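You operate a simulated robot arm through the tools that you are given. There is no shell and no other tool.

You run a simulated robot arm. Do the job below in one go: nothing can be reset, and whatever is moved stays where it is left.

TASK
Brake the carriage, bring TIP and LEAN to zero and hold the reading.

It is judged by the outcome, as a careful person would: the job done as asked, and still so three seconds after it is handed in. It fails if anything else is knocked over, pushed out of place, dropped, spilled or broken.

THE ROBOT
A 7-joint arm with a two-finger parallel gripper, fixed in place. Base frame: the origin is at the foot of the arm, x ahead of it, y to its left, z up. Lengths are in m, angles in rad, forces in N, time in s.
Its first joint turns from -2.304 to 2.304 rad. Payload 3.91 kg.
The TCP is the grasp point between the finger pads, 0.03 m short of the fingertips. In the tool frame z runs along the fingers and y along their closing line. The gripper opens to 0.11 m. The fingers are 0.02 m wide and 0.01 m thick; the gripper's body (0.048 by 0.112 m) begins 0.055 m behind the TCP.
Orientation is that of the tool frame in the base frame, as [roll, pitch, yaw] about the fixed x, y, z axes, in that order (R = Rz(yaw) Ry(pitch) Rx(roll)). With the fingers straight down and closing along the base's y, the tool's x points along the base's -x, its y along +y and its z along -z.

THE INTERFACE
- The arm moves only by the tool play_rows. Its arguments are lists of equal length, an entry for each row: "dr": the turn, a rotation vector about the tool's x, y, z in rad, a list of three; "delta_pos": the shift along the tool's x, y, z in cm, a list of three; "fingers": the opening, from 0 (shut) to 1 (fully open). In form: {"dr": [[rx, ry, rz], ...], "delta_pos": [[x, y, z], ...], "fingers": [fingers, ...]}. A call has 1 to 20 rows; each row shifts and turns the commanded pose from where the row before left it, along the tool's axes as they then stand. A row lasts 0.2 s, in which the tool goes at most 0.05 m and 0.15 rad; a call with a longer step from one row to the next is refused whole, and so is a gripper value outside its range. A pose out of reach is approached as far as the arm can. The call stops where the force on the tool passes 40 N (or 10 N more than at its start, if that is more) or the arm is blocked; 0.2 s more then pass. Each finger travels about 0.108 m/s and halts on what it meets, pressing with about 36 N; the grip force reading is that of the motor and also rises with nothing between the fingers. The clock runs only during rows and for 0.2 s after the last one: add rows that do not move to give the fingers time. The reply holds the time, the measured pose of the TCP, the force on the tool along the base axes, the opening and the grip force, in the units named above and with some noise, with the torque about the TCP (base axes, N m) and any sound that the robot's microphone picked up.
- Cameras (640 x 400 px; columns grow to the right, rows downward): "scene" is fixed at [0.0567, 0.493, 1.7207]; the picture's right is [-0.23, -0.97, 0.00], its down [-0.57, 0.14, -0.81] and it looks along [0.79, -0.19, -0.59] (base axes); focal length 341 px, centre (320, 200). "wrist" rides on the gripper at [0.072, 0.017, -0.103] in the tool frame; the picture's right is [-0.23, 0.97, 0.00], its down [-0.76, -0.18, -0.62] and it looks along [-0.61, -0.14, 0.78] (tool axes); focal length 222 px, centre (320, 200).
- get_image(camera): a new picture of that camera. The clock stands still meanwhile.
- probe_pixels(camera, pixels): for up to 12 pixels [column, row] of the newest picture of that camera ("zoom" is the newest enlarged one), the place [x, y, z] in the base frame of the surface seen there, good to about 0.003 m, but the place of the scene camera against the robot may be out by one fixed shift of up to 0.025 m in any direction. The clock stands still meanwhile.
- inspect(camera, box): a new picture of the part [left, top, right, bottom] of that camera's present view, enlarged. The clock stands still meanwhile.
- finish_job(): hands the job in; it is judged then, once.

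Unless the task says otherwise, let go and move clear before handing in.

The tools are called as name(argument=value, ...) on one line, values as JSON. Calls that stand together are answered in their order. play_rows: Moves the arm, as the interface text tells. Its arguments: {"type":"object","properties":{"dr":{"type":"array","items":{"type":"array","items":{"type":"number"}}},"delta_pos":{"type":"array","items":{"type":"array","items":{"type":"number"}}},"fingers":{"type":"array","items":{"type":"number"}}},"required":["dr","delta_pos","fingers"]} The other tools are called the same way: get_image (camera) takes a picture; probe_pixels (camera, pixels) gives the place of the surface under pixels of a picture; inspect (camera, box) takes an enlarged picture of a part of a camera's view; finish_job () hands the job in.

At the start:

```text
time_s: 0.0
ee_pos: [0.5463, -0.0918, 1.2608]
tcp_rot: [3.141, 0.0, -3.141]
contact_force: [-0.3, -1.0, -0.8]
wrist_torque: [0.01, 0.01, 0.04]
width: 0.11
gripper_force: 0.0
```

scene: 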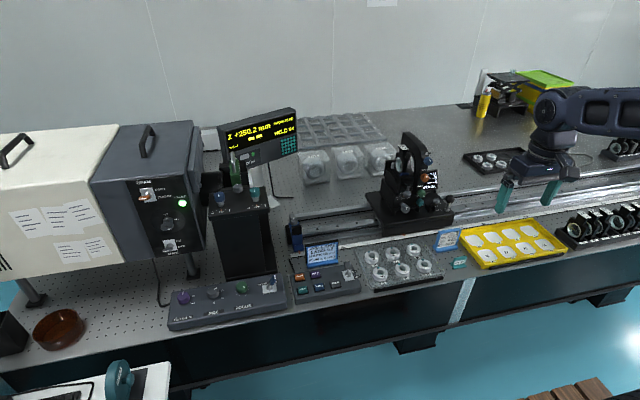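
wrist: 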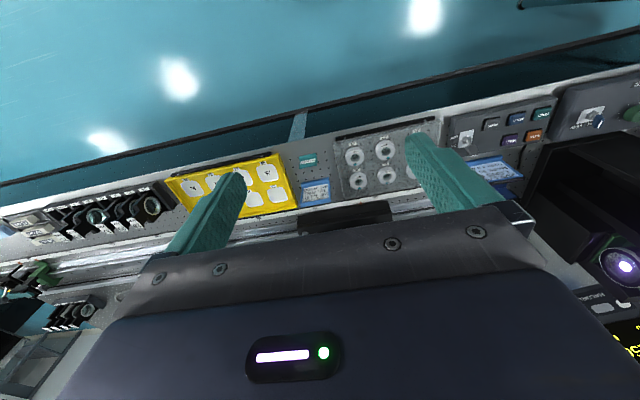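

The scene shows a bench with a rail, a carriage near (410,190), a display at (260,130), and control boxes at (230,300) and (325,275). I'll enlarge these to read the labels.

inspect(camera="scene", box=[360, 120, 480, 240])

inspect(camera="scene", box=[200, 100, 310, 170])

inspect(camera="scene", box=[160, 230, 370, 340])

inspect(camera="scene", box=[120, 160, 220, 260])

inspect(camera="scene", box=[280, 230, 370, 300])

```text
3.33 times, centred on (420, 180) of scene
```

zoom: 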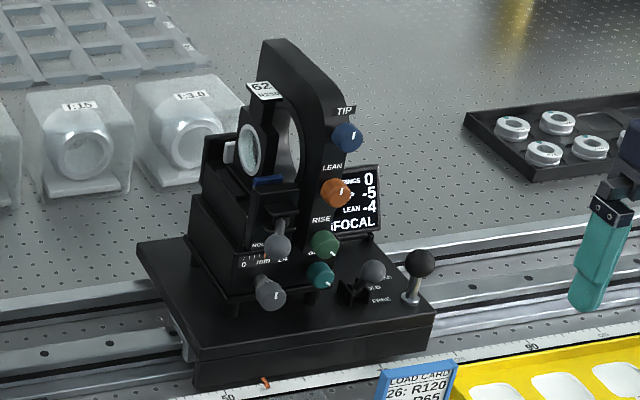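

```text
5.71 times, centred on (255, 135) of scene
```

zoom: 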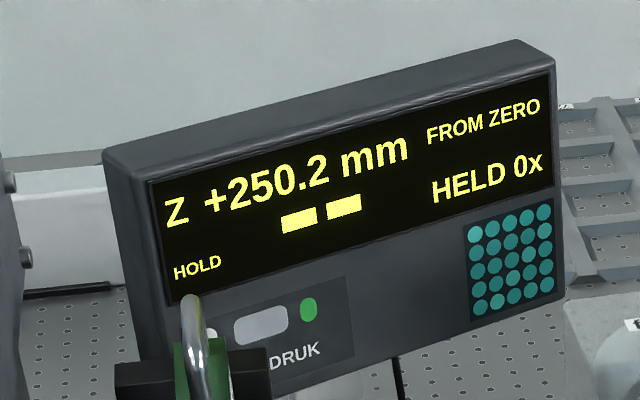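

```text
3.05 times, centred on (265, 285) of scene
```

zoom: 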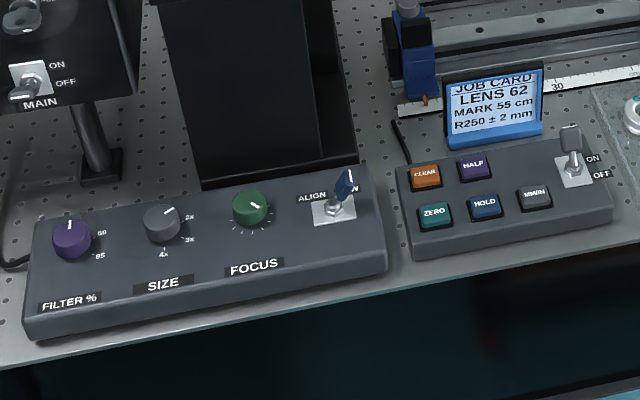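

```text
4.00 times, centred on (170, 210) of scene
```

zoom: 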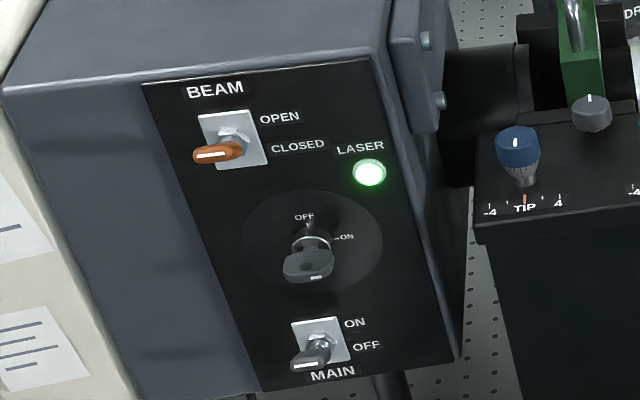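

```text
5.71 times, centred on (325, 265) of scene
```

zoom: 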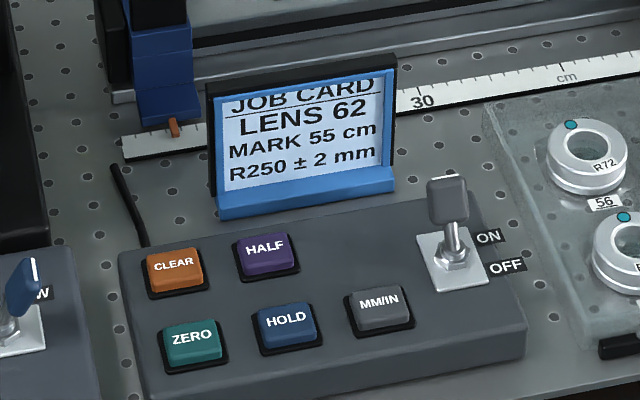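

The carriage display reads TIP -5, LEAN -4 with blue and orange knobs, and a lever with a FREE label. I'll enlarge further to read these details.

inspect(camera="scene", box=[412, 148, 444, 168])

probe_pixels(camera="zoom", pixels=[[320, 200], [500, 100], [300, 300], [100, 100]])

inspect(camera="scene", box=[400, 185, 450, 216])

inspect(camera="scene", box=[412, 148, 452, 198])

inspect(camera="scene", box=[200, 140, 280, 215])

```text
16.00 times, centred on (428, 158) of scene
```

zoom: 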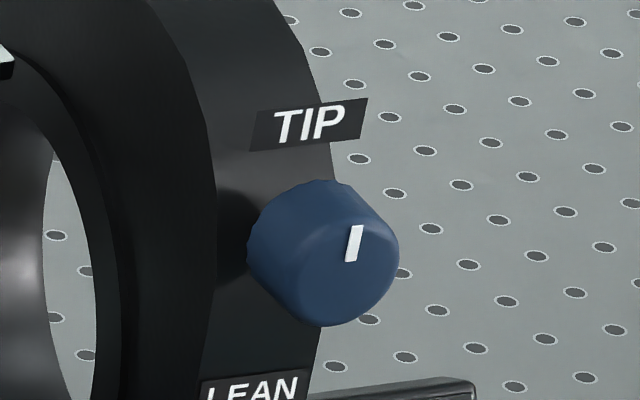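

```text
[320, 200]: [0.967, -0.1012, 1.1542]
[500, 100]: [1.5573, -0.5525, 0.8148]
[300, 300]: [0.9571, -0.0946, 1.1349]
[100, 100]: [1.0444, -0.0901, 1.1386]
```

```text
12.80 times, centred on (425, 200) of scene
```

zoom: 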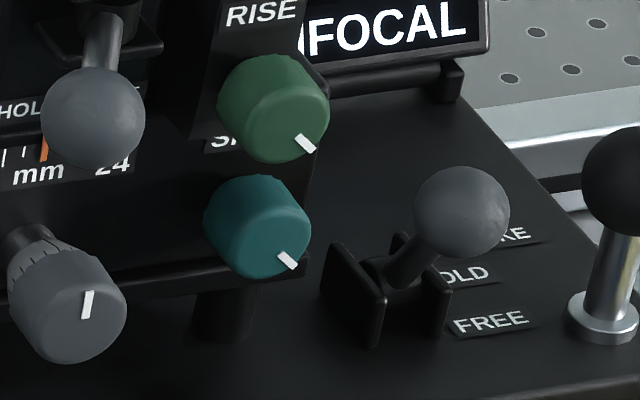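

```text
8.00 times, centred on (432, 173) of scene
```

zoom: 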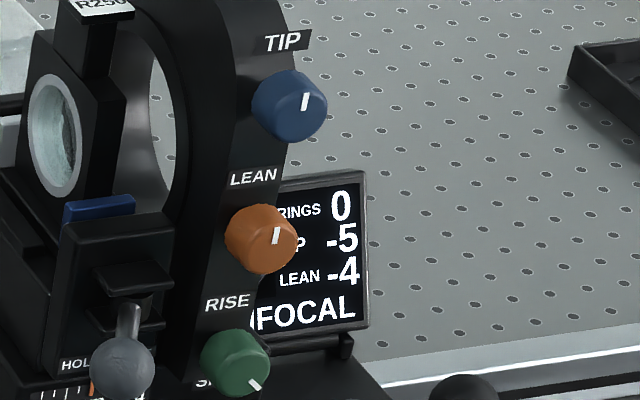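

```text
5.33 times, centred on (240, 178) of scene
```

zoom: 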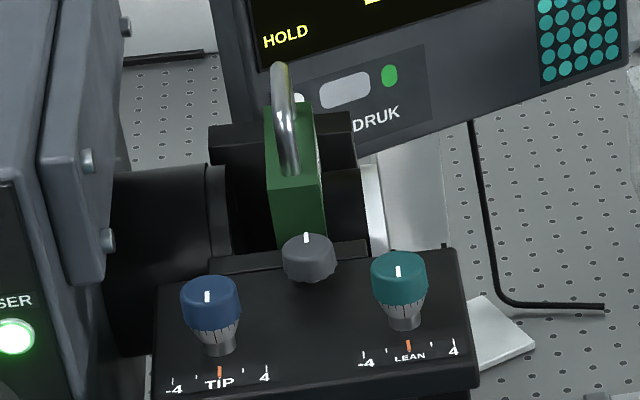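

The carriage lever has labels BRAKE / HOLD-like / FREE, and the lens mount carries TIP (blue), LEAN (orange). I'll probe the knob faces and lever to get the geometry.

inspect(camera="scene", box=[412, 148, 444, 168])

probe_pixels(camera="zoom", pixels=[[350, 240], [380, 260], [350, 300], [320, 260], [380, 220], [300, 200], [270, 250], [300, 130], [200, 100], [210, 250], [250, 390], [240, 200]])

inspect(camera="scene", box=[410, 165, 442, 185])

probe_pixels(camera="zoom", pixels=[[200, 80], [240, 120], [280, 130], [300, 160], [250, 200], [260, 230], [320, 120], [330, 300], [400, 150], [470, 260], [500, 50], [180, 240]])

inspect(camera="scene", box=[400, 185, 450, 216])

probe_pixels(camera="zoom", pixels=[[460, 205], [400, 280], [355, 290], [437, 300], [490, 320], [465, 275], [510, 235], [605, 180], [600, 320], [280, 110], [260, 230], [90, 320]])

```text
16.00 times, centred on (428, 158) of scene
```

zoom: 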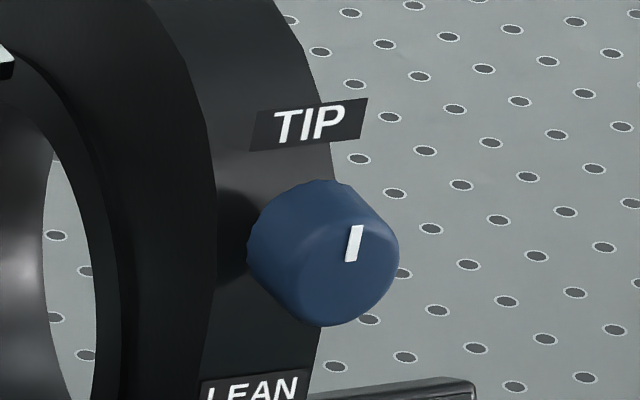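

```text
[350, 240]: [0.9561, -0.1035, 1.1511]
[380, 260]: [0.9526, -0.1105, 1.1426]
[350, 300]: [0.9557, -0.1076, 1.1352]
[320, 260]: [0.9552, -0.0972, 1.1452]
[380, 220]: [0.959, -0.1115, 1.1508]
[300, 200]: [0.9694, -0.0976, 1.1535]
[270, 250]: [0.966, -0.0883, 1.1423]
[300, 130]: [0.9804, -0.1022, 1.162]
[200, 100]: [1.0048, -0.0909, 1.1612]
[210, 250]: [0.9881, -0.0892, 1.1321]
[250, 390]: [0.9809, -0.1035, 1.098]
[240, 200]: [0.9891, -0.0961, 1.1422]
```

```text
16.00 times, centred on (426, 175) of scene
```

zoom: 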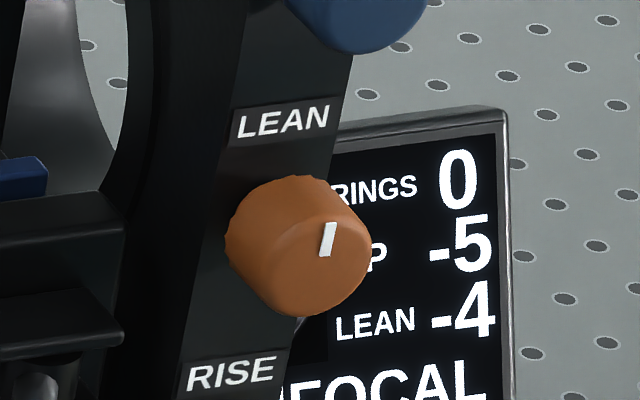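

```text
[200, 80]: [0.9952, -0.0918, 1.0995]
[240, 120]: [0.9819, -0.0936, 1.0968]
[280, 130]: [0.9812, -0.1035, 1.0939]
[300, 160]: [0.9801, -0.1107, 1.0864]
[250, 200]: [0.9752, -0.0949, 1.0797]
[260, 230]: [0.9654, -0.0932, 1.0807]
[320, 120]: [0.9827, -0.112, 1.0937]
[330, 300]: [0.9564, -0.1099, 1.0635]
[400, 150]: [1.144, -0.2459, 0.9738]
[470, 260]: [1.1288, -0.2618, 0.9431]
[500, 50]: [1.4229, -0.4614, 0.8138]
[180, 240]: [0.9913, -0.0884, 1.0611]
```

```text
12.80 times, centred on (425, 200) of scene
```

zoom: 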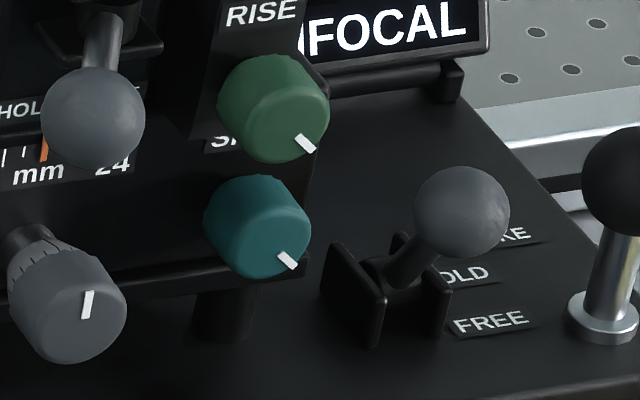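

```text
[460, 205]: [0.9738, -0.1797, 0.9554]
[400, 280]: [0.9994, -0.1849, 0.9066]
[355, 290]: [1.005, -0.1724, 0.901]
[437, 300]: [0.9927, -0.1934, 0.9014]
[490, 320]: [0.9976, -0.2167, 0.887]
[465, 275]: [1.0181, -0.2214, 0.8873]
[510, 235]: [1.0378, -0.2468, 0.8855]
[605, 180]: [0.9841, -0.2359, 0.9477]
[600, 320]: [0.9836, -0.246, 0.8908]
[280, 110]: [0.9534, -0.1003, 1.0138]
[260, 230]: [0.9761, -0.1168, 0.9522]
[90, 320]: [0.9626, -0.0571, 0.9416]
```

Knob faces point toward -x (face x≈0.956, panel x≈0.981), and the brake lever ball at about (0.98,-0.18,0.955) leans toward FREE. I'd like the wrist camera above the hand when the tool points forward, so I'll first roll the tool about its own axis up here in clear air.

play_rows(dr=[[0, 0, 0.1496], [0, 0, 0.1496], [0, 0, 0.1496], [0, 0, 0.1496], [0, 0, 0.1496], [0, 0, 0.1496], [0, 0, 0.1496], [0, 0, 0.1496], [0, 0, 0.1496], [0, 0, 0.1496]], delta_pos=[[0, 0, 0], [0, 0, 0], [0, 0, 0], [0, 0, 0], [0, 0, 0], [0, 0, 0], [0, 0, 0], [0, 0, 0], [0, 0, 0], [0, 0, 0]], fingers=[1, 1, 1, 1, 1, 1, 1, 1, 1, 1])

```text
time_s: 2.2
ee_pos: [0.5469, -0.0934, 1.2602]
tcp_rot: [-3.141, 0.0, 1.642]
contact_force: [0.1, 0.6, 0.4]
wrist_torque: [0.02, -0.04, -0.03]
width: 0.1103
gripper_force: 0.0
```

The roll is working so far (yaw 1.64). I continue for the rest of the half turn.

play_rows(dr=[[0, 0, 0.1496], [0, 0, 0.1496], [0, 0, 0.1496], [0, 0, 0.1496], [0, 0, 0.1496], [0, 0, 0.1496], [0, 0, 0.1496], [0, 0, 0.1496], [0, 0, 0.1496], [0, 0, 0.1496], [0, 0, 0.1456]], delta_pos=[[0, 0, 0], [0, 0, 0], [0, 0, 0], [0, 0, 0], [0, 0, 0], [0, 0, 0], [0, 0, 0], [0, 0, 0], [0, 0, 0], [0, 0, 0], [0, 0, 0]], fingers=[1, 1, 1, 1, 1, 1, 1, 1, 1, 1, 1])

get_image(camera="wrist")

```text
time_s: 4.6
ee_pos: [0.5463, -0.0922, 1.2611]
tcp_rot: [-3.142, 0.0, 0.003]
contact_force: [-0.3, -0.5, -1.2]
wrist_torque: [0.02, 0.01, 0.03]
width: 0.11
gripper_force: 0.1
```

```text
taken
```

wrist: 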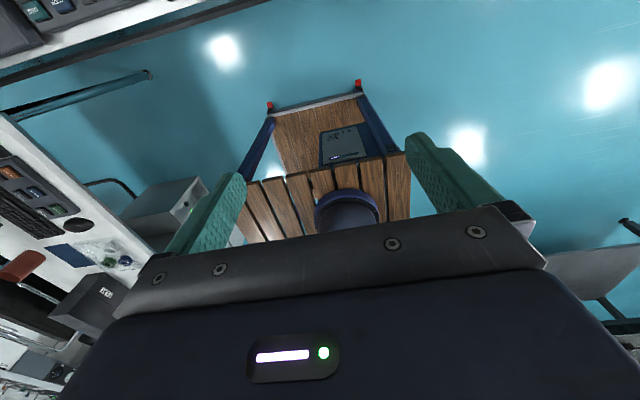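

The roll completed (yaw≈0). Now I move forward 0.17 m and pitch the tool up to point along +x, staying clear of the carriage.

play_rows(dr=[[0, 0, 0], [0, 0, 0], [0, 0, 0], [0, 0, 0], [0, 0.1428, 0], [0, 0.1428, 0], [0, 0.1428, 0], [0, 0.1428, 0], [0, 0.1428, 0], [0, 0.1428, 0], [0, 0, 0]], delta_pos=[[4, 0, 0], [4, 0, 0], [4, 0, 0], [4, 0, 0], [0, 0, 0], [0, 0, 0], [0, 0, 0], [0, 0, 0], [0, 0, 0], [0, 0, 0], [0, 0, 0]], fingers=[1, 1, 1, 1, 1, 1, 1, 1, 1, 1, 1])

get_image(camera="wrist")

get_image(camera="scene")

```text
time_s: 7.0
ee_pos: [0.7061, -0.0907, 1.2594]
tcp_rot: [3.141, -0.856, 0.003]
contact_force: [-0.6, -0.5, 0.1]
wrist_torque: [-0.02, -0.02, 0.01]
width: 0.1099
gripper_force: 0.0
```

```text
taken
```

wrist: 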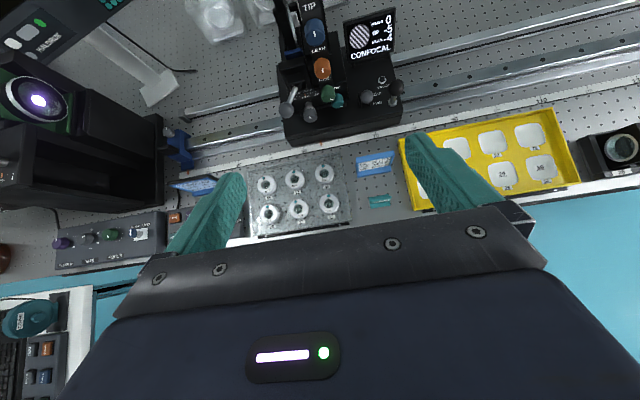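

```text
taken
```

scene: 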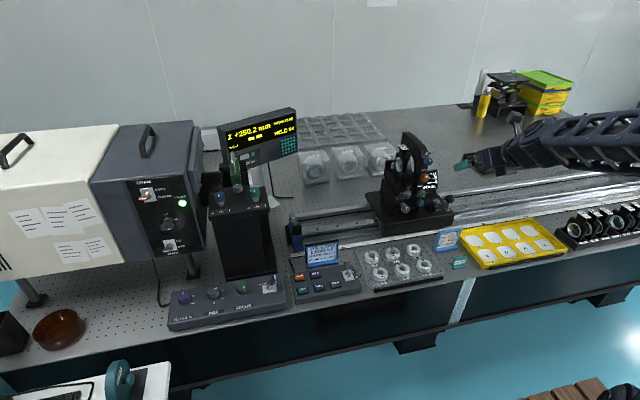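

The wrist camera now sees the carriage top (350,70), including the display and the lever. I'll enlarge this and probe for accurate positions.

inspect(camera="wrist", box=[270, 0, 430, 150])

inspect(camera="wrist", box=[340, 60, 412, 120])

inspect(camera="wrist", box=[296, 0, 346, 40])

```text
2.67 times, centred on (350, 75) of wrist
```

zoom: 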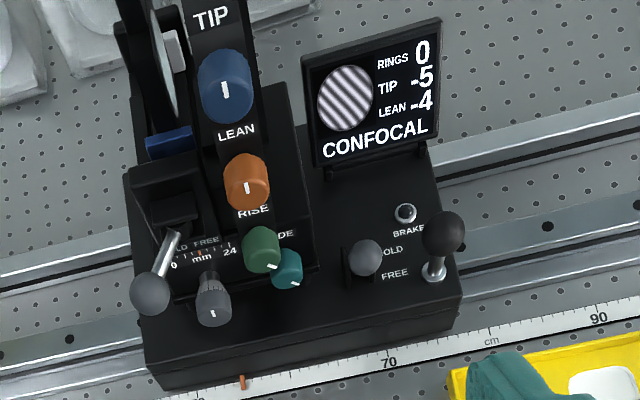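

```text
6.67 times, centred on (376, 90) of wrist
```

zoom: 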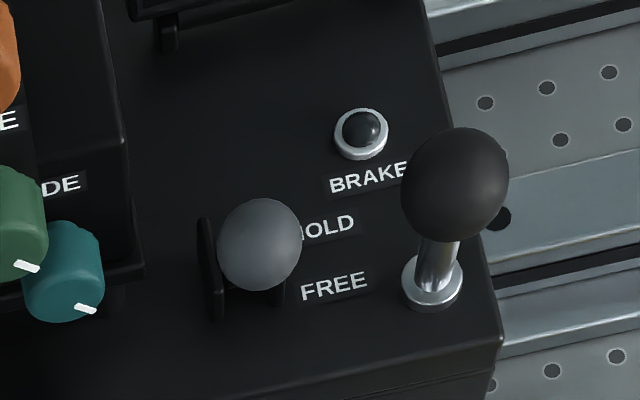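

```text
10.00 times, centred on (321, 20) of wrist
```

zoom: 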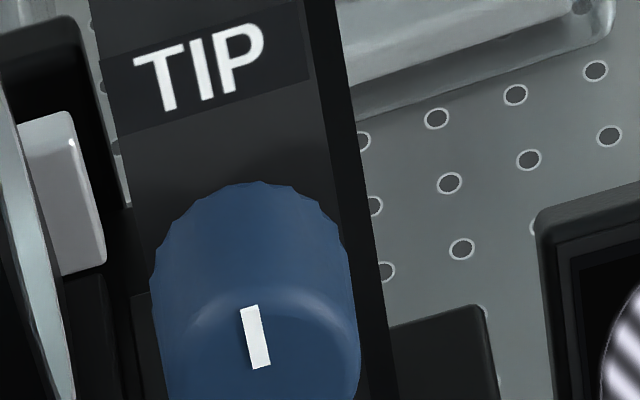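

The dark lamp above BRAKE and the lever ball are visible. I'll probe accurate positions through the wrist camera.

inspect(camera="wrist", box=[340, 60, 412, 120])

probe_pixels(camera="zoom", pixels=[[258, 215], [258, 245], [225, 245], [298, 245], [258, 285], [205, 280], [278, 298], [370, 180], [330, 285], [362, 128], [455, 180], [60, 270]])

inspect(camera="wrist", box=[270, 0, 430, 150])

probe_pixels(camera="zoom", pixels=[[226, 90], [205, 95], [245, 95], [226, 115], [226, 60], [232, 132], [246, 188], [232, 185], [262, 190], [245, 165], [263, 245], [150, 295]])

probe_pixels(camera="zoom", pixels=[[210, 18], [195, 60], [258, 60], [172, 200], [170, 145], [215, 310], [320, 100], [330, 165], [430, 140], [180, 40], [150, 20], [292, 270]])

```text
6.67 times, centred on (376, 90) of wrist
```

zoom: 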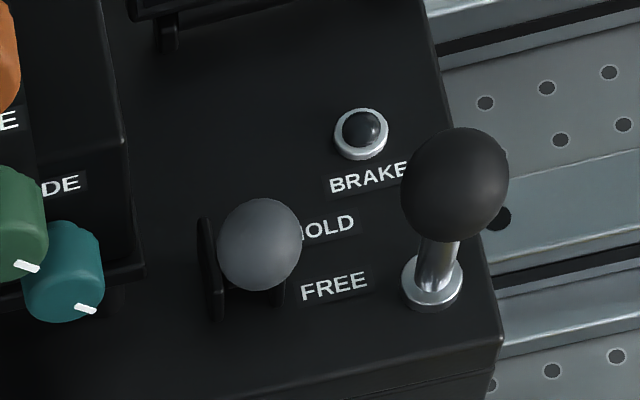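

```text
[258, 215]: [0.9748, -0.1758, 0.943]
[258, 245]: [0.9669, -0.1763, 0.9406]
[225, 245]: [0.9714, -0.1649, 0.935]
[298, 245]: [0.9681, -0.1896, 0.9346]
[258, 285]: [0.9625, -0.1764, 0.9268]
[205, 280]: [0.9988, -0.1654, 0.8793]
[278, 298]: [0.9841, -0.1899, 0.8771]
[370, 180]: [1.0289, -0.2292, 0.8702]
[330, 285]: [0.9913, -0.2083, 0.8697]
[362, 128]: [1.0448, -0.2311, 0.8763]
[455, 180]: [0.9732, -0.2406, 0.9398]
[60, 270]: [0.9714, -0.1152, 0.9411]
```

```text
2.67 times, centred on (350, 75) of wrist
```

zoom: 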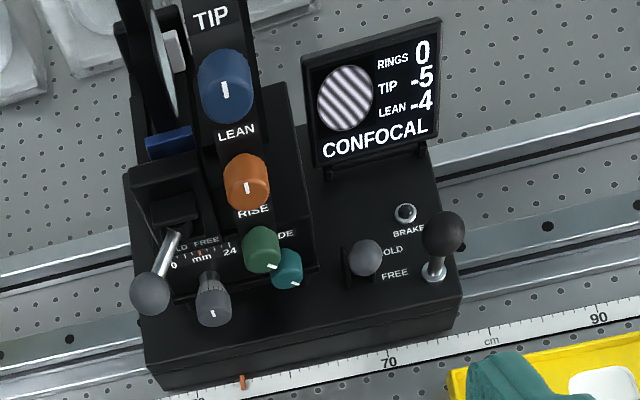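

```text
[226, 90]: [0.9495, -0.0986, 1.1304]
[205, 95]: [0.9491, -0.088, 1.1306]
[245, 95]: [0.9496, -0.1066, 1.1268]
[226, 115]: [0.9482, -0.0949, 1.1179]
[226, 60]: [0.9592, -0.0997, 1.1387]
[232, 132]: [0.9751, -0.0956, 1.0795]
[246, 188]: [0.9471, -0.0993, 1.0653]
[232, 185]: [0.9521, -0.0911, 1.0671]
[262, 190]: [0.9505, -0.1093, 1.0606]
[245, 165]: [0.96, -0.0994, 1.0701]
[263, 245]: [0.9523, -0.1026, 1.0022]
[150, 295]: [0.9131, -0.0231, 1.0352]
```

```text
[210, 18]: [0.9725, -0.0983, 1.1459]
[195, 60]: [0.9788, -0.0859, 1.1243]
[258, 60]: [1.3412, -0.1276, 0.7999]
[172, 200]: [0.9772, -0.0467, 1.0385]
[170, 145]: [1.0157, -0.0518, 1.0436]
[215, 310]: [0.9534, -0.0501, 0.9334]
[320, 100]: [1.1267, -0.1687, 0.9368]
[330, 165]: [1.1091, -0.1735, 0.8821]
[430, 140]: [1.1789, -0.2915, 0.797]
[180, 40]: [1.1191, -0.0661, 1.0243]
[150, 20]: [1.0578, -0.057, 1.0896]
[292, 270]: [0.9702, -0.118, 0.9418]
```

Wrist probes put the lever ball near (0.974,-0.177,0.931), the plate at z≈0.870, and the TIP and LEAN knob axes at about y -0.098. I'll shut the fingers, descend in front of the lever and look before pushing.

play_rows(dr=[[0, 0, 0], [0, 0, 0], [0, 0, 0], [0, 0, 0], [0, 0, 0], [0, 0, 0], [0, 0, 0], [0, 0, 0], [0, 0, 0]], delta_pos=[[-1.863, 1.15, 3.171], [-1.863, 1.15, 3.171], [-1.863, 1.15, 3.171], [-1.863, 1.15, 3.171], [-1.863, 1.15, 3.171], [-1.863, 1.15, 3.171], [-1.863, 1.15, 3.171], [-1.863, 1.15, 3.171], [0, 0, 0]], fingers=[0, 0, 0, 0, 0, 0, 0, 0, 0])

get_image(camera="wrist")

get_image(camera="scene")

```text
time_s: 9.0
ee_pos: [0.8017, -0.1829, 0.9805]
tcp_rot: [3.141, -0.858, 0.004]
contact_force: [-0.5, -0.3, 0.9]
wrist_torque: [-0.02, -0.01, 0.01]
width: 0.0
gripper_force: 36.2
```

```text
taken
```

wrist: 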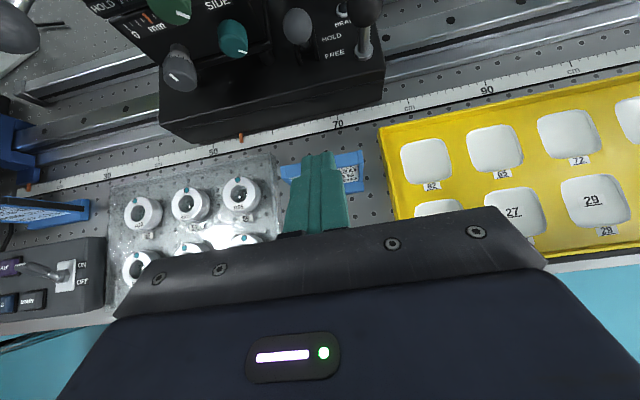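

```text
taken
```

scene: 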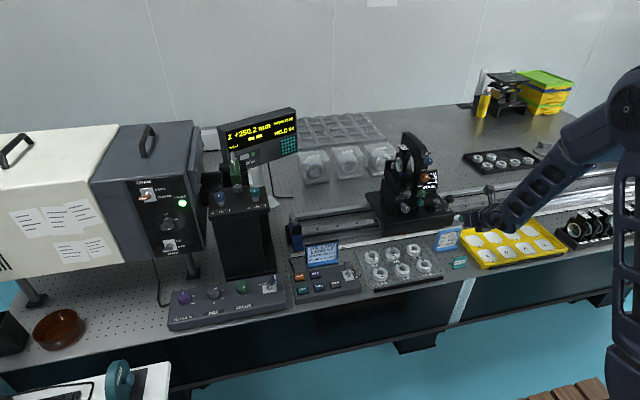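

The wrist view shows the lever ball at (298,25) and my shut fingertips at (318,155). I'll probe the ball again from here.

inspect(camera="wrist", box=[200, 0, 400, 120])

probe_pixels(camera="zoom", pixels=[[310, 50], [313, 80], [280, 80], [350, 80], [315, 110], [315, 135], [290, 140], [345, 140], [110, 90], [525, 40], [130, 170], [420, 170]])

```text
3.20 times, centred on (300, 60) of wrist
```

zoom: 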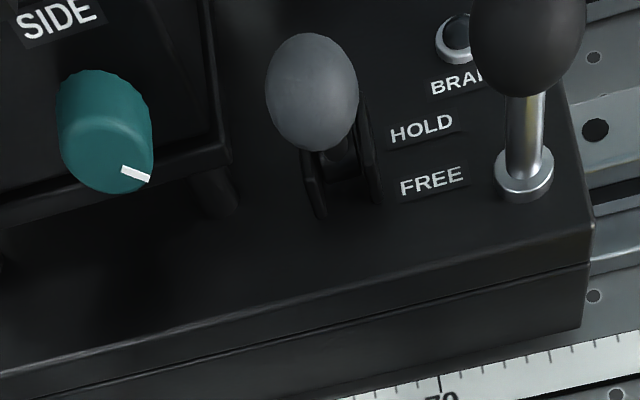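

```text
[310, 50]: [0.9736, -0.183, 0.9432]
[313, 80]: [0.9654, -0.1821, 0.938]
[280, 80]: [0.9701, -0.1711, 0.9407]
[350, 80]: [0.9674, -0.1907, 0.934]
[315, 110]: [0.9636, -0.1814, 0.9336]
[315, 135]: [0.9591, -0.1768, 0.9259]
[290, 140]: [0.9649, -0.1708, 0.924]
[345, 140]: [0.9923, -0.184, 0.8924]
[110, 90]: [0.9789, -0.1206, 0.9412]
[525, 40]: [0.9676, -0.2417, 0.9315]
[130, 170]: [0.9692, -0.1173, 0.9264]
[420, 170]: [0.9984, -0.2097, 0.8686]
```

Ball confirmed near (0.973,-0.179,0.932). I'll lower to its height and push it straight along +x toward BRAKE, slowly.

play_rows(dr=[[0, 0, 0], [0, 0, 0], [0, 0, 0], [0, 0, 0], [0, 0, 0], [0, 0, 0], [0, 0, 0], [0, 0, 0], [0, 0, 0], [0, 0, 0], [0, 0, 0]], delta_pos=[[0.8, 0, 2.22], [0.8, 0, 2.22], [0.8, 0, 2.22], [0.8, 0, 2.22], [0.79, 0, 0.9], [0.79, 0, 0.9], [0.79, 0, 0.9], [0.79, 0, 0.9], [0.79, 0, 0.9], [0.79, 0, 0.9], [0, 0, 0]], fingers=[0, 0, 0, 0, 0, 0, 0, 0, 0, 0, 0])

get_image(camera="wrist")

```text
time_s: 11.4
ee_pos: [0.9597, -0.1842, 0.9471]
tcp_rot: [3.141, -0.855, 0.005]
contact_force: [0.0, -0.6, 0.0]
wrist_torque: [0.01, 0.01, 0.02]
width: 0.0
gripper_force: 36.4
```

```text
taken
```

wrist: 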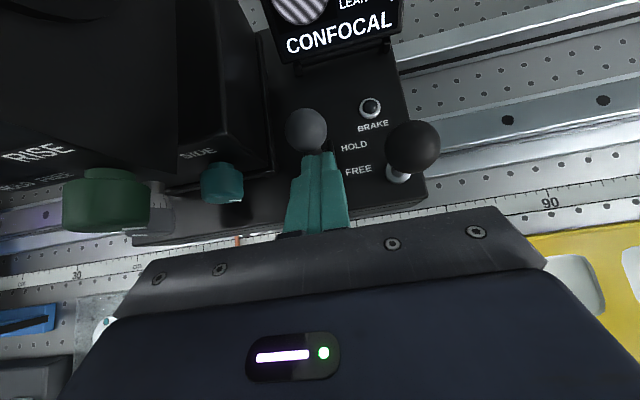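

The ball has moved with no residual force (now at (306,130), about the HOLD position). I continue pushing toward BRAKE.

play_rows(dr=[[0, 0, 0], [0, 0, 0], [0, 0, 0], [0, 0, 0], [0, 0, 0]], delta_pos=[[0.655, 0, 0.755], [0.655, 0, 0.755], [0.655, 0, 0.755], [0.655, 0, 0.755], [0, 0, 0]], fingers=[0, 0, 0, 0, 0])

get_image(camera="wrist")

```text
time_s: 12.3
ee_pos: [0.9888, -0.183, 0.946]
tcp_rot: [3.139, -0.851, 0.005]
contact_force: [-35.9, 3.5, 19.5]
wrist_torque: [0.01, -0.15, 0.26]
width: 0.0001
gripper_force: 36.0
stopped in row 4: the force on the tool passed its limit at 69 N (the readings are from after the stop); the commanded pose is now the measured one
```

```text
taken
```

wrist: 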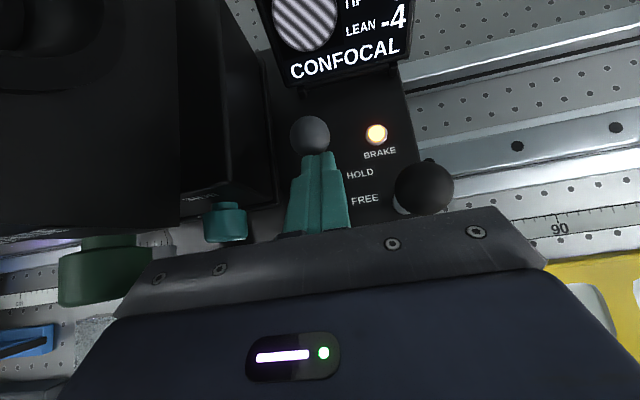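

The lamp at (377,134) by BRAKE is lit and the lever is at its stop. I'll back straight off and check the lever stays.

play_rows(dr=[[0, 0, 0], [0, 0, 0], [0, 0, 0], [0, 0, 0], [0, 0, 0], [0, 0, 0], [0, 0, 0], [0, 0, 0]], delta_pos=[[-0.655, 0, -0.755], [-1.31, 0, -1.51], [-1.965, 0, -2.265], [-1.965, 0, -2.265], [-1.965, 0, -2.265], [-1.965, 0, -2.265], [-1.965, 0, -2.265], [0, 0, 0]], fingers=[0, 0, 0, 0, 0, 0, 0, 0])

get_image(camera="wrist")

inspect(camera="scene", box=[360, 120, 480, 240])

inspect(camera="scene", box=[200, 100, 310, 170])

```text
time_s: 14.1
ee_pos: [0.8098, -0.1843, 0.9482]
tcp_rot: [3.14, -0.849, 0.003]
contact_force: [-0.2, 0.5, 0.0]
wrist_torque: [-0.03, -0.01, 0.02]
width: 0.0
gripper_force: 36.4
```

```text
taken
```

wrist: 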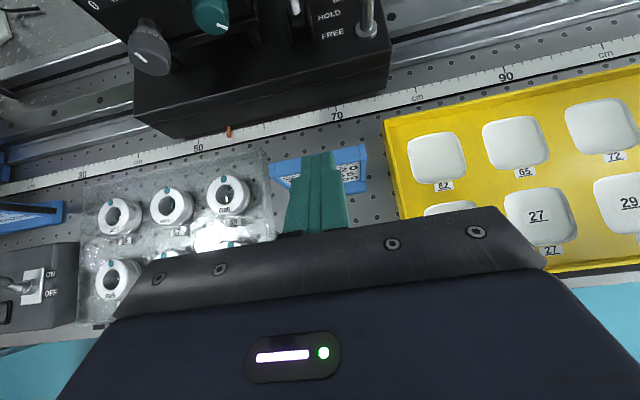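

```text
3.33 times, centred on (420, 180) of scene
```

zoom: 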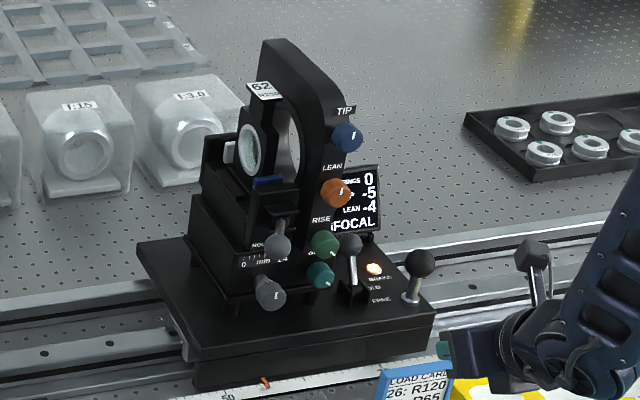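

```text
5.71 times, centred on (255, 135) of scene
```

zoom: 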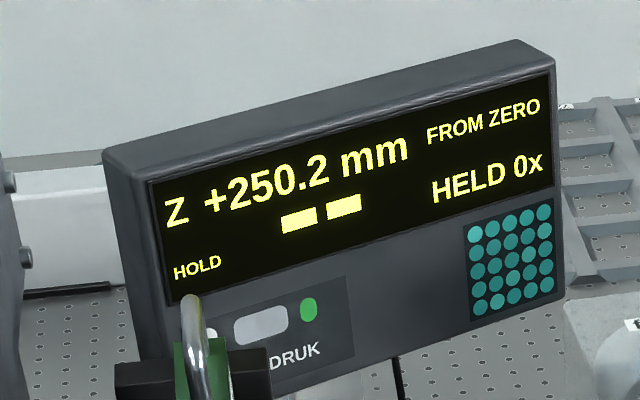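

The lever is now upright/back with the brake lamp lit, and Z still reads +250.2. I'll back up and rise to TIP knob height, levelling the tool to point along +x with the fingers partly open.

play_rows(dr=[[0, 0, 0], [0, 0, 0], [0, 0, 0], [0, 0, 0], [0, 0, 0], [0, 0.1444, 0], [0, 0.1444, 0], [0, 0.1444, 0], [0, 0.1444, 0], [0, 0.1444, 0], [0, 0, 0]], delta_pos=[[2.57, -1.74, -2.53], [2.57, -1.74, -2.53], [2.57, -1.74, -2.53], [2.57, -1.74, -2.53], [2.57, -1.74, -2.53], [0, 0, 0], [0, 0, 0], [0, 0, 0], [0, 0, 0], [0, 0, 0], [0, 0, 0]], fingers=[0, 0, 0, 0, 0, 0.5, 0.5, 0.5, 0.5, 0.5, 0.5])

get_image(camera="wrist")

get_image(camera="scene")

```text
time_s: 16.5
ee_pos: [0.7994, -0.0954, 1.1268]
tcp_rot: [3.13, -1.476, 0.015]
contact_force: [0.5, -0.8, 0.2]
wrist_torque: [0.01, -0.02, 0.02]
width: 0.0547
gripper_force: 0.0
out of reach, approached as far as the arm can: row 10
```

```text
taken
```

wrist: 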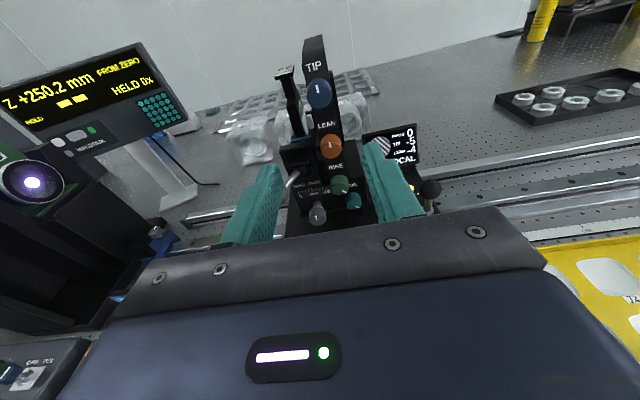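

```text
taken
```

scene: 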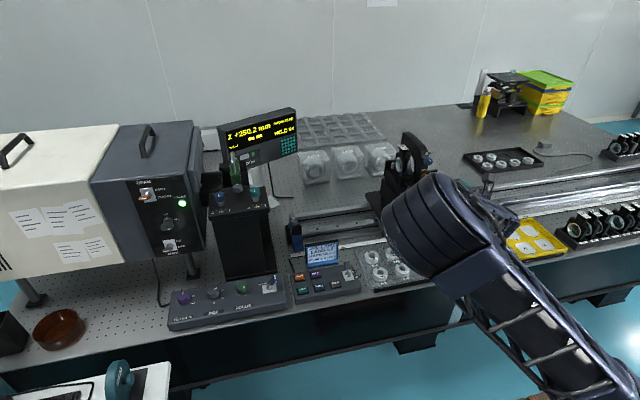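

The tool is nearly level (0.09 rad short as it is too close in here), and the wrist camera sees the knobs, the carriage display and the Z readout. I'll enlarge and probe the knobs.

inspect(camera="wrist", box=[270, 40, 430, 240])

inspect(camera="wrist", box=[290, 60, 354, 100])

probe_pixels(camera="zoom", pixels=[[285, 300], [190, 300], [380, 320], [285, 390], [250, 230], [300, 210], [200, 250], [360, 240], [220, 80], [180, 200], [420, 200], [100, 200]])

inspect(camera="wrist", box=[300, 115, 364, 165])

probe_pixels(camera="zoom", pixels=[[320, 320], [240, 310], [400, 330], [320, 390], [300, 230], [330, 210], [220, 260], [400, 260], [270, 90], [60, 330], [480, 300], [360, 500]])

```text
2.00 times, centred on (350, 140) of wrist
```

zoom: 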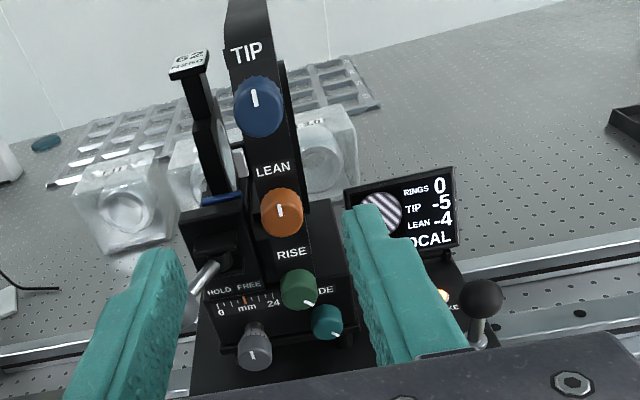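

```text
10.00 times, centred on (322, 80) of wrist
```

zoom: 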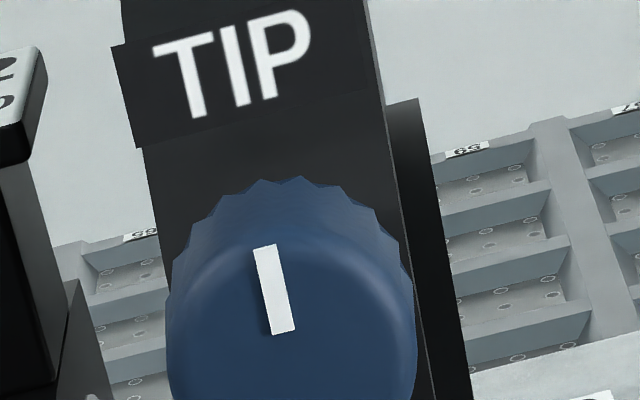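

```text
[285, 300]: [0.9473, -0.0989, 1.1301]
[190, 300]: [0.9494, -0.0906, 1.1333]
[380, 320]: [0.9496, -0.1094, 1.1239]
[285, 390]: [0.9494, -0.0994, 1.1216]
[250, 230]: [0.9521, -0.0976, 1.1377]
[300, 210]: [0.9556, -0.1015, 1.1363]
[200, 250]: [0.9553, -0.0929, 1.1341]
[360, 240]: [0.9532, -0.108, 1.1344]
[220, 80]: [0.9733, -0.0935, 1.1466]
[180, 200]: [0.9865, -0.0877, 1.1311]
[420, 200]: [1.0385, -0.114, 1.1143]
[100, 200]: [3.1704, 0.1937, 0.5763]
```

```text
8.00 times, centred on (332, 140) of wrist
```

zoom: 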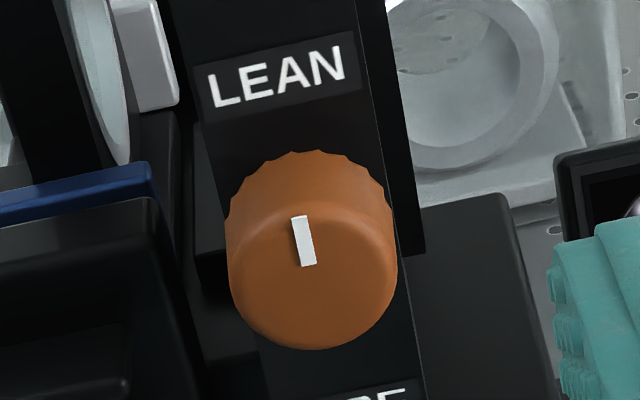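

```text
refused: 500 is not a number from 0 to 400
```

TIP knob axis is about y -0.0995, z 1.125, diameter ≈0.025, face at x≈0.948. I'll move forward to x≈0.87, which should also let the tool level fully, and probe LEAN at the same time.

probe_pixels(camera="zoom", pixels=[[320, 320], [240, 280], [390, 280], [320, 345], [300, 230], [320, 190], [250, 210], [300, 140], [270, 90], [60, 260], [480, 300], [20, 190]])

play_rows(dr=[[0, 0, 0], [0, 0, 0], [0, 0, 0], [0, 0, 0]], delta_pos=[[0, 0, 2.5], [0, 0, 2.5], [0, 0, 2.0], [0, 0, 0]], fingers=[0.5, 0.5, 0.5, 0.5])

get_image(camera="wrist")

```text
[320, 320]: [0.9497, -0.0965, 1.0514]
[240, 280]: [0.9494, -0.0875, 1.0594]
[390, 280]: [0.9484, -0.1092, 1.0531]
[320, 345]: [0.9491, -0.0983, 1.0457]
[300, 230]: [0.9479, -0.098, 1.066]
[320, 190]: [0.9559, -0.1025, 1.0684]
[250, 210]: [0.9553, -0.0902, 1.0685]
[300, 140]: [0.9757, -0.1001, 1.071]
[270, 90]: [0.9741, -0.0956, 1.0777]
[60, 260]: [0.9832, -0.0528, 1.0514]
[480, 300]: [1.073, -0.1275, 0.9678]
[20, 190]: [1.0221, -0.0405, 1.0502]
```

```text
time_s: 17.5
ee_pos: [0.8681, -0.0947, 1.1197]
tcp_rot: [3.137, -1.475, 0.011]
contact_force: [-0.8, -0.7, 0.4]
wrist_torque: [0.0, -0.01, 0.0]
width: 0.055
gripper_force: 0.0
```

```text
taken
```

wrist: 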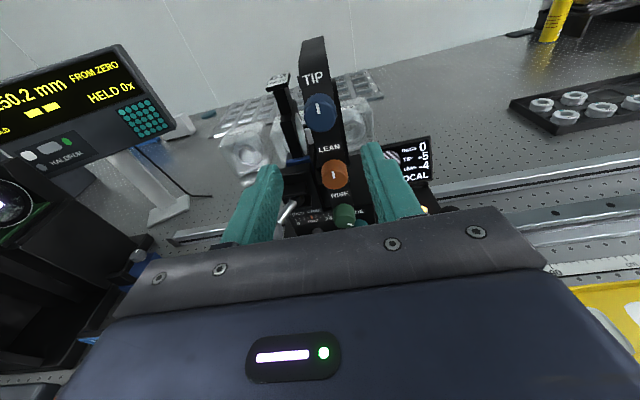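

The commanded pitch settled at the reached value, so I'll correct the last 0.095 rad and centre on the TIP axis (y -0.0995, z 1.125).

play_rows(dr=[[0, 0.0955, 0], [0, 0, 0], [0, 0, 0]], delta_pos=[[0, 0, 0], [0.55, 0.45, 0], [0, 0, 0]], fingers=[0.5, 0.5, 0.5])

get_image(camera="wrist")

inspect(camera="wrist", box=[230, 70, 440, 230])

```text
time_s: 18.3
ee_pos: [0.8692, -0.099, 1.1262]
tcp_rot: [3.133, -1.476, 0.01]
contact_force: [-0.5, 0.4, 0.6]
wrist_torque: [0.01, -0.01, 0.01]
width: 0.0546
gripper_force: 0.0
out of reach, approached as far as the arm can: row 1
```

```text
taken
```

wrist: 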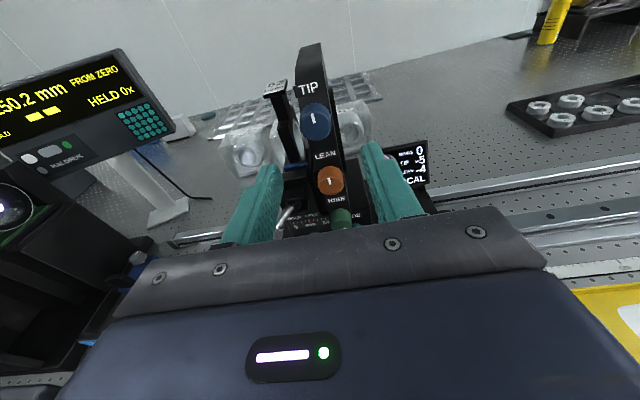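

```text
2.50 times, centred on (335, 150) of wrist
```

zoom: 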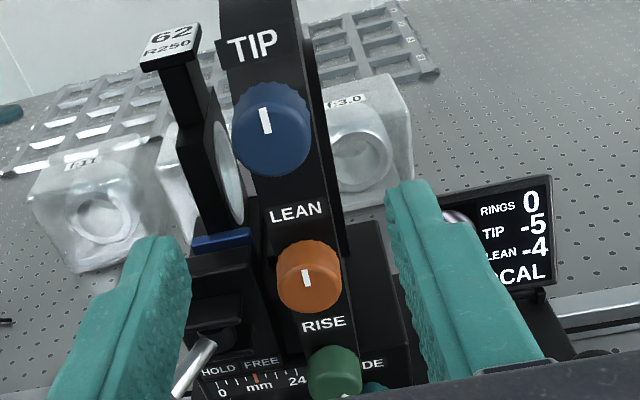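

The tool stays about 5° below level (a joint limit), which is fine for gripping. I advance to the TIP knob with a narrower opening, without closing yet.

play_rows(dr=[[0, 0, 0], [0, 0, 0], [0, 0, 0], [0, 0, 0], [0, 0, 0]], delta_pos=[[0.15, 0, 1.7], [0.15, 0, 1.7], [0.15, 0, 1.7], [0.15, 0, 1.7], [0, 0, 0]], fingers=[0.4, 0.4, 0.4, 0.4, 0.4])

inspect(camera="wrist", box=[230, 70, 440, 230])

```text
time_s: 19.5
ee_pos: [0.9377, -0.0999, 1.124]
tcp_rot: [3.135, -1.474, 0.009]
contact_force: [0.8, -0.1, 0.2]
wrist_torque: [0.01, 0.0, 0.02]
width: 0.0439
gripper_force: 0.0
```

```text
2.50 times, centred on (335, 150) of wrist
```

zoom: 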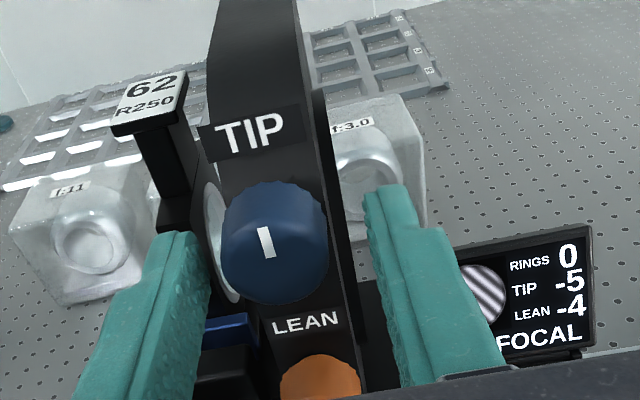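

The knob at (275,250) in the zoom sits between the fingers and the display is visible beside the right finger. I'll lift 3 mm to centre on the axis and close.

play_rows(dr=[[0, 0, 0], [0, 0, 0], [0, 0, 0], [0, 0, 0]], delta_pos=[[0.3, 0, 0], [0, 0, 0], [0, 0, 0], [0, 0, 0]], fingers=[0.4, 0.0, 0.0, 0.0])

inspect(camera="wrist", box=[230, 70, 440, 230])

```text
time_s: 20.5
ee_pos: [0.9393, -0.098, 1.128]
tcp_rot: [3.13, -1.475, 0.019]
contact_force: [-1.3, 15.1, 4.6]
wrist_torque: [0.03, -0.29, -0.12]
width: 0.0267
gripper_force: 44.8
```

```text
2.50 times, centred on (335, 150) of wrist
```

zoom: 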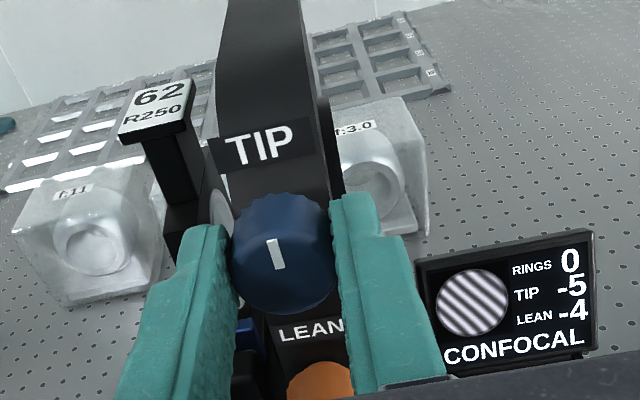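

Gripped (width 0.0267) with the reading still fully visible: TIP -5, LEAN -4. I relieve the small sideways force and turn 0.15 rad clockwise to learn the gain.

play_rows(dr=[[0, 0, 0], [0, 0, 0.1], [0, 0, 0.1], [0, 0, 0]], delta_pos=[[0, -0.2, 0], [0, 0, 0], [0, 0, 0], [0, 0, 0]], fingers=[0.0, 0.0, 0.0, 0.0])

inspect(camera="wrist", box=[230, 70, 440, 230])

```text
time_s: 21.5
ee_pos: [0.9384, -0.0979, 1.1275]
tcp_rot: [-2.016, -1.35, -1.132]
contact_force: [10.2, 0.8, 10.4]
wrist_torque: [0.01, -0.33, 0.83]
width: 0.0269
gripper_force: 45.1
```

```text
2.50 times, centred on (335, 150) of wrist
```

zoom: 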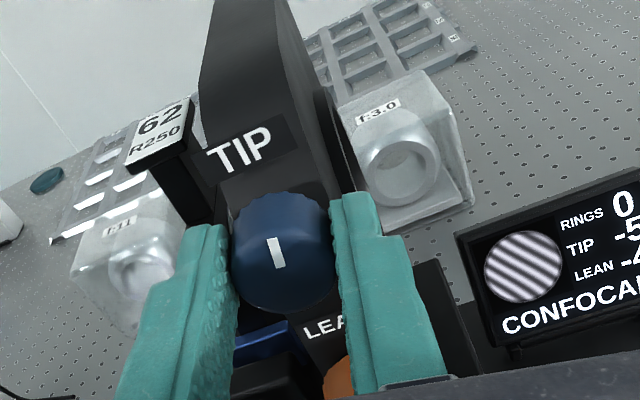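

The knob turned with the hand by about 0.2 rad; I need the digits, which moved to the right of the zoom.

inspect(camera="wrist", box=[370, 120, 470, 220])

```text
4.00 times, centred on (420, 170) of wrist
```

zoom: 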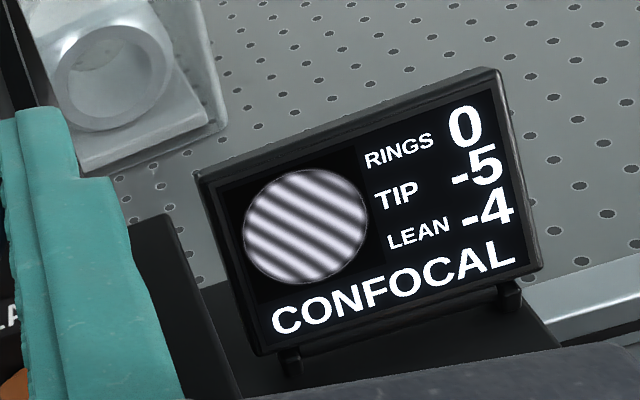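

TIP still reads -5 after ~0.2 rad. I turn another 0.3 rad the same way.

play_rows(dr=[[0, 0, 0.1], [0, 0, 0.1], [0, 0, 0.1], [0, 0, 0]], delta_pos=[[0, 0, 0], [0, 0, 0], [0, 0, 0], [0, 0, 0]], fingers=[0.0, 0.0, 0.0, 0.0])

inspect(camera="wrist", box=[240, 60, 500, 240])

```text
time_s: 22.5
ee_pos: [0.9377, -0.0986, 1.1273]
tcp_rot: [-1.766, -1.061, -1.397]
contact_force: [-3.2, -3.4, 13.0]
wrist_torque: [-0.01, -0.52, 0.68]
width: 0.0271
gripper_force: 45.0
```

```text
2.22 times, centred on (370, 150) of wrist
```

zoom: 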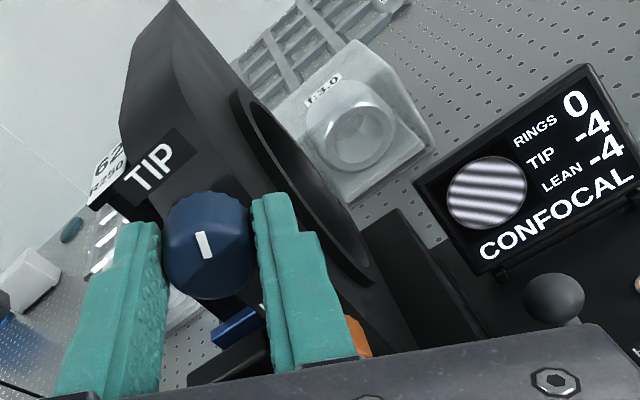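

TIP went to -4 at ~0.5 rad; clockwise is right. I continue another 0.45 rad.

play_rows(dr=[[0, 0, 0.1], [0, 0, 0.1], [0, 0, 0.1], [0, 0, 0.1], [0, 0, 0]], delta_pos=[[0, 0, 0], [0, 0, 0], [0, 0, 0], [0, 0, 0], [0, 0, 0]], fingers=[0.0, 0.0, 0.0, 0.0, 0.0])

inspect(camera="wrist", box=[240, 60, 560, 240])

```text
time_s: 23.7
ee_pos: [0.9367, -0.0979, 1.1261]
tcp_rot: [-1.693, -0.666, -1.494]
contact_force: [6.2, -4.8, 7.5]
wrist_torque: [0.04, -0.67, 0.54]
width: 0.0281
gripper_force: 44.8
```

```text
2.00 times, centred on (400, 150) of wrist
```

zoom: 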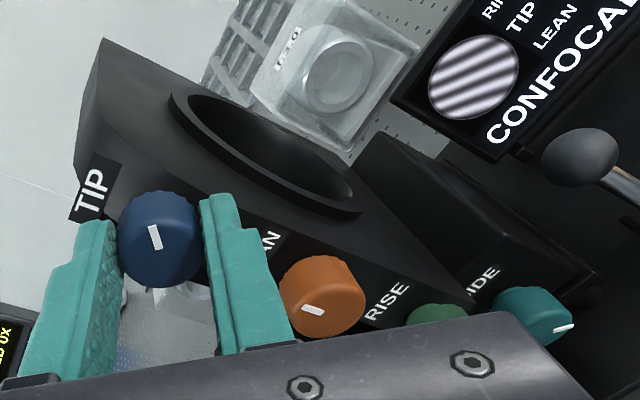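

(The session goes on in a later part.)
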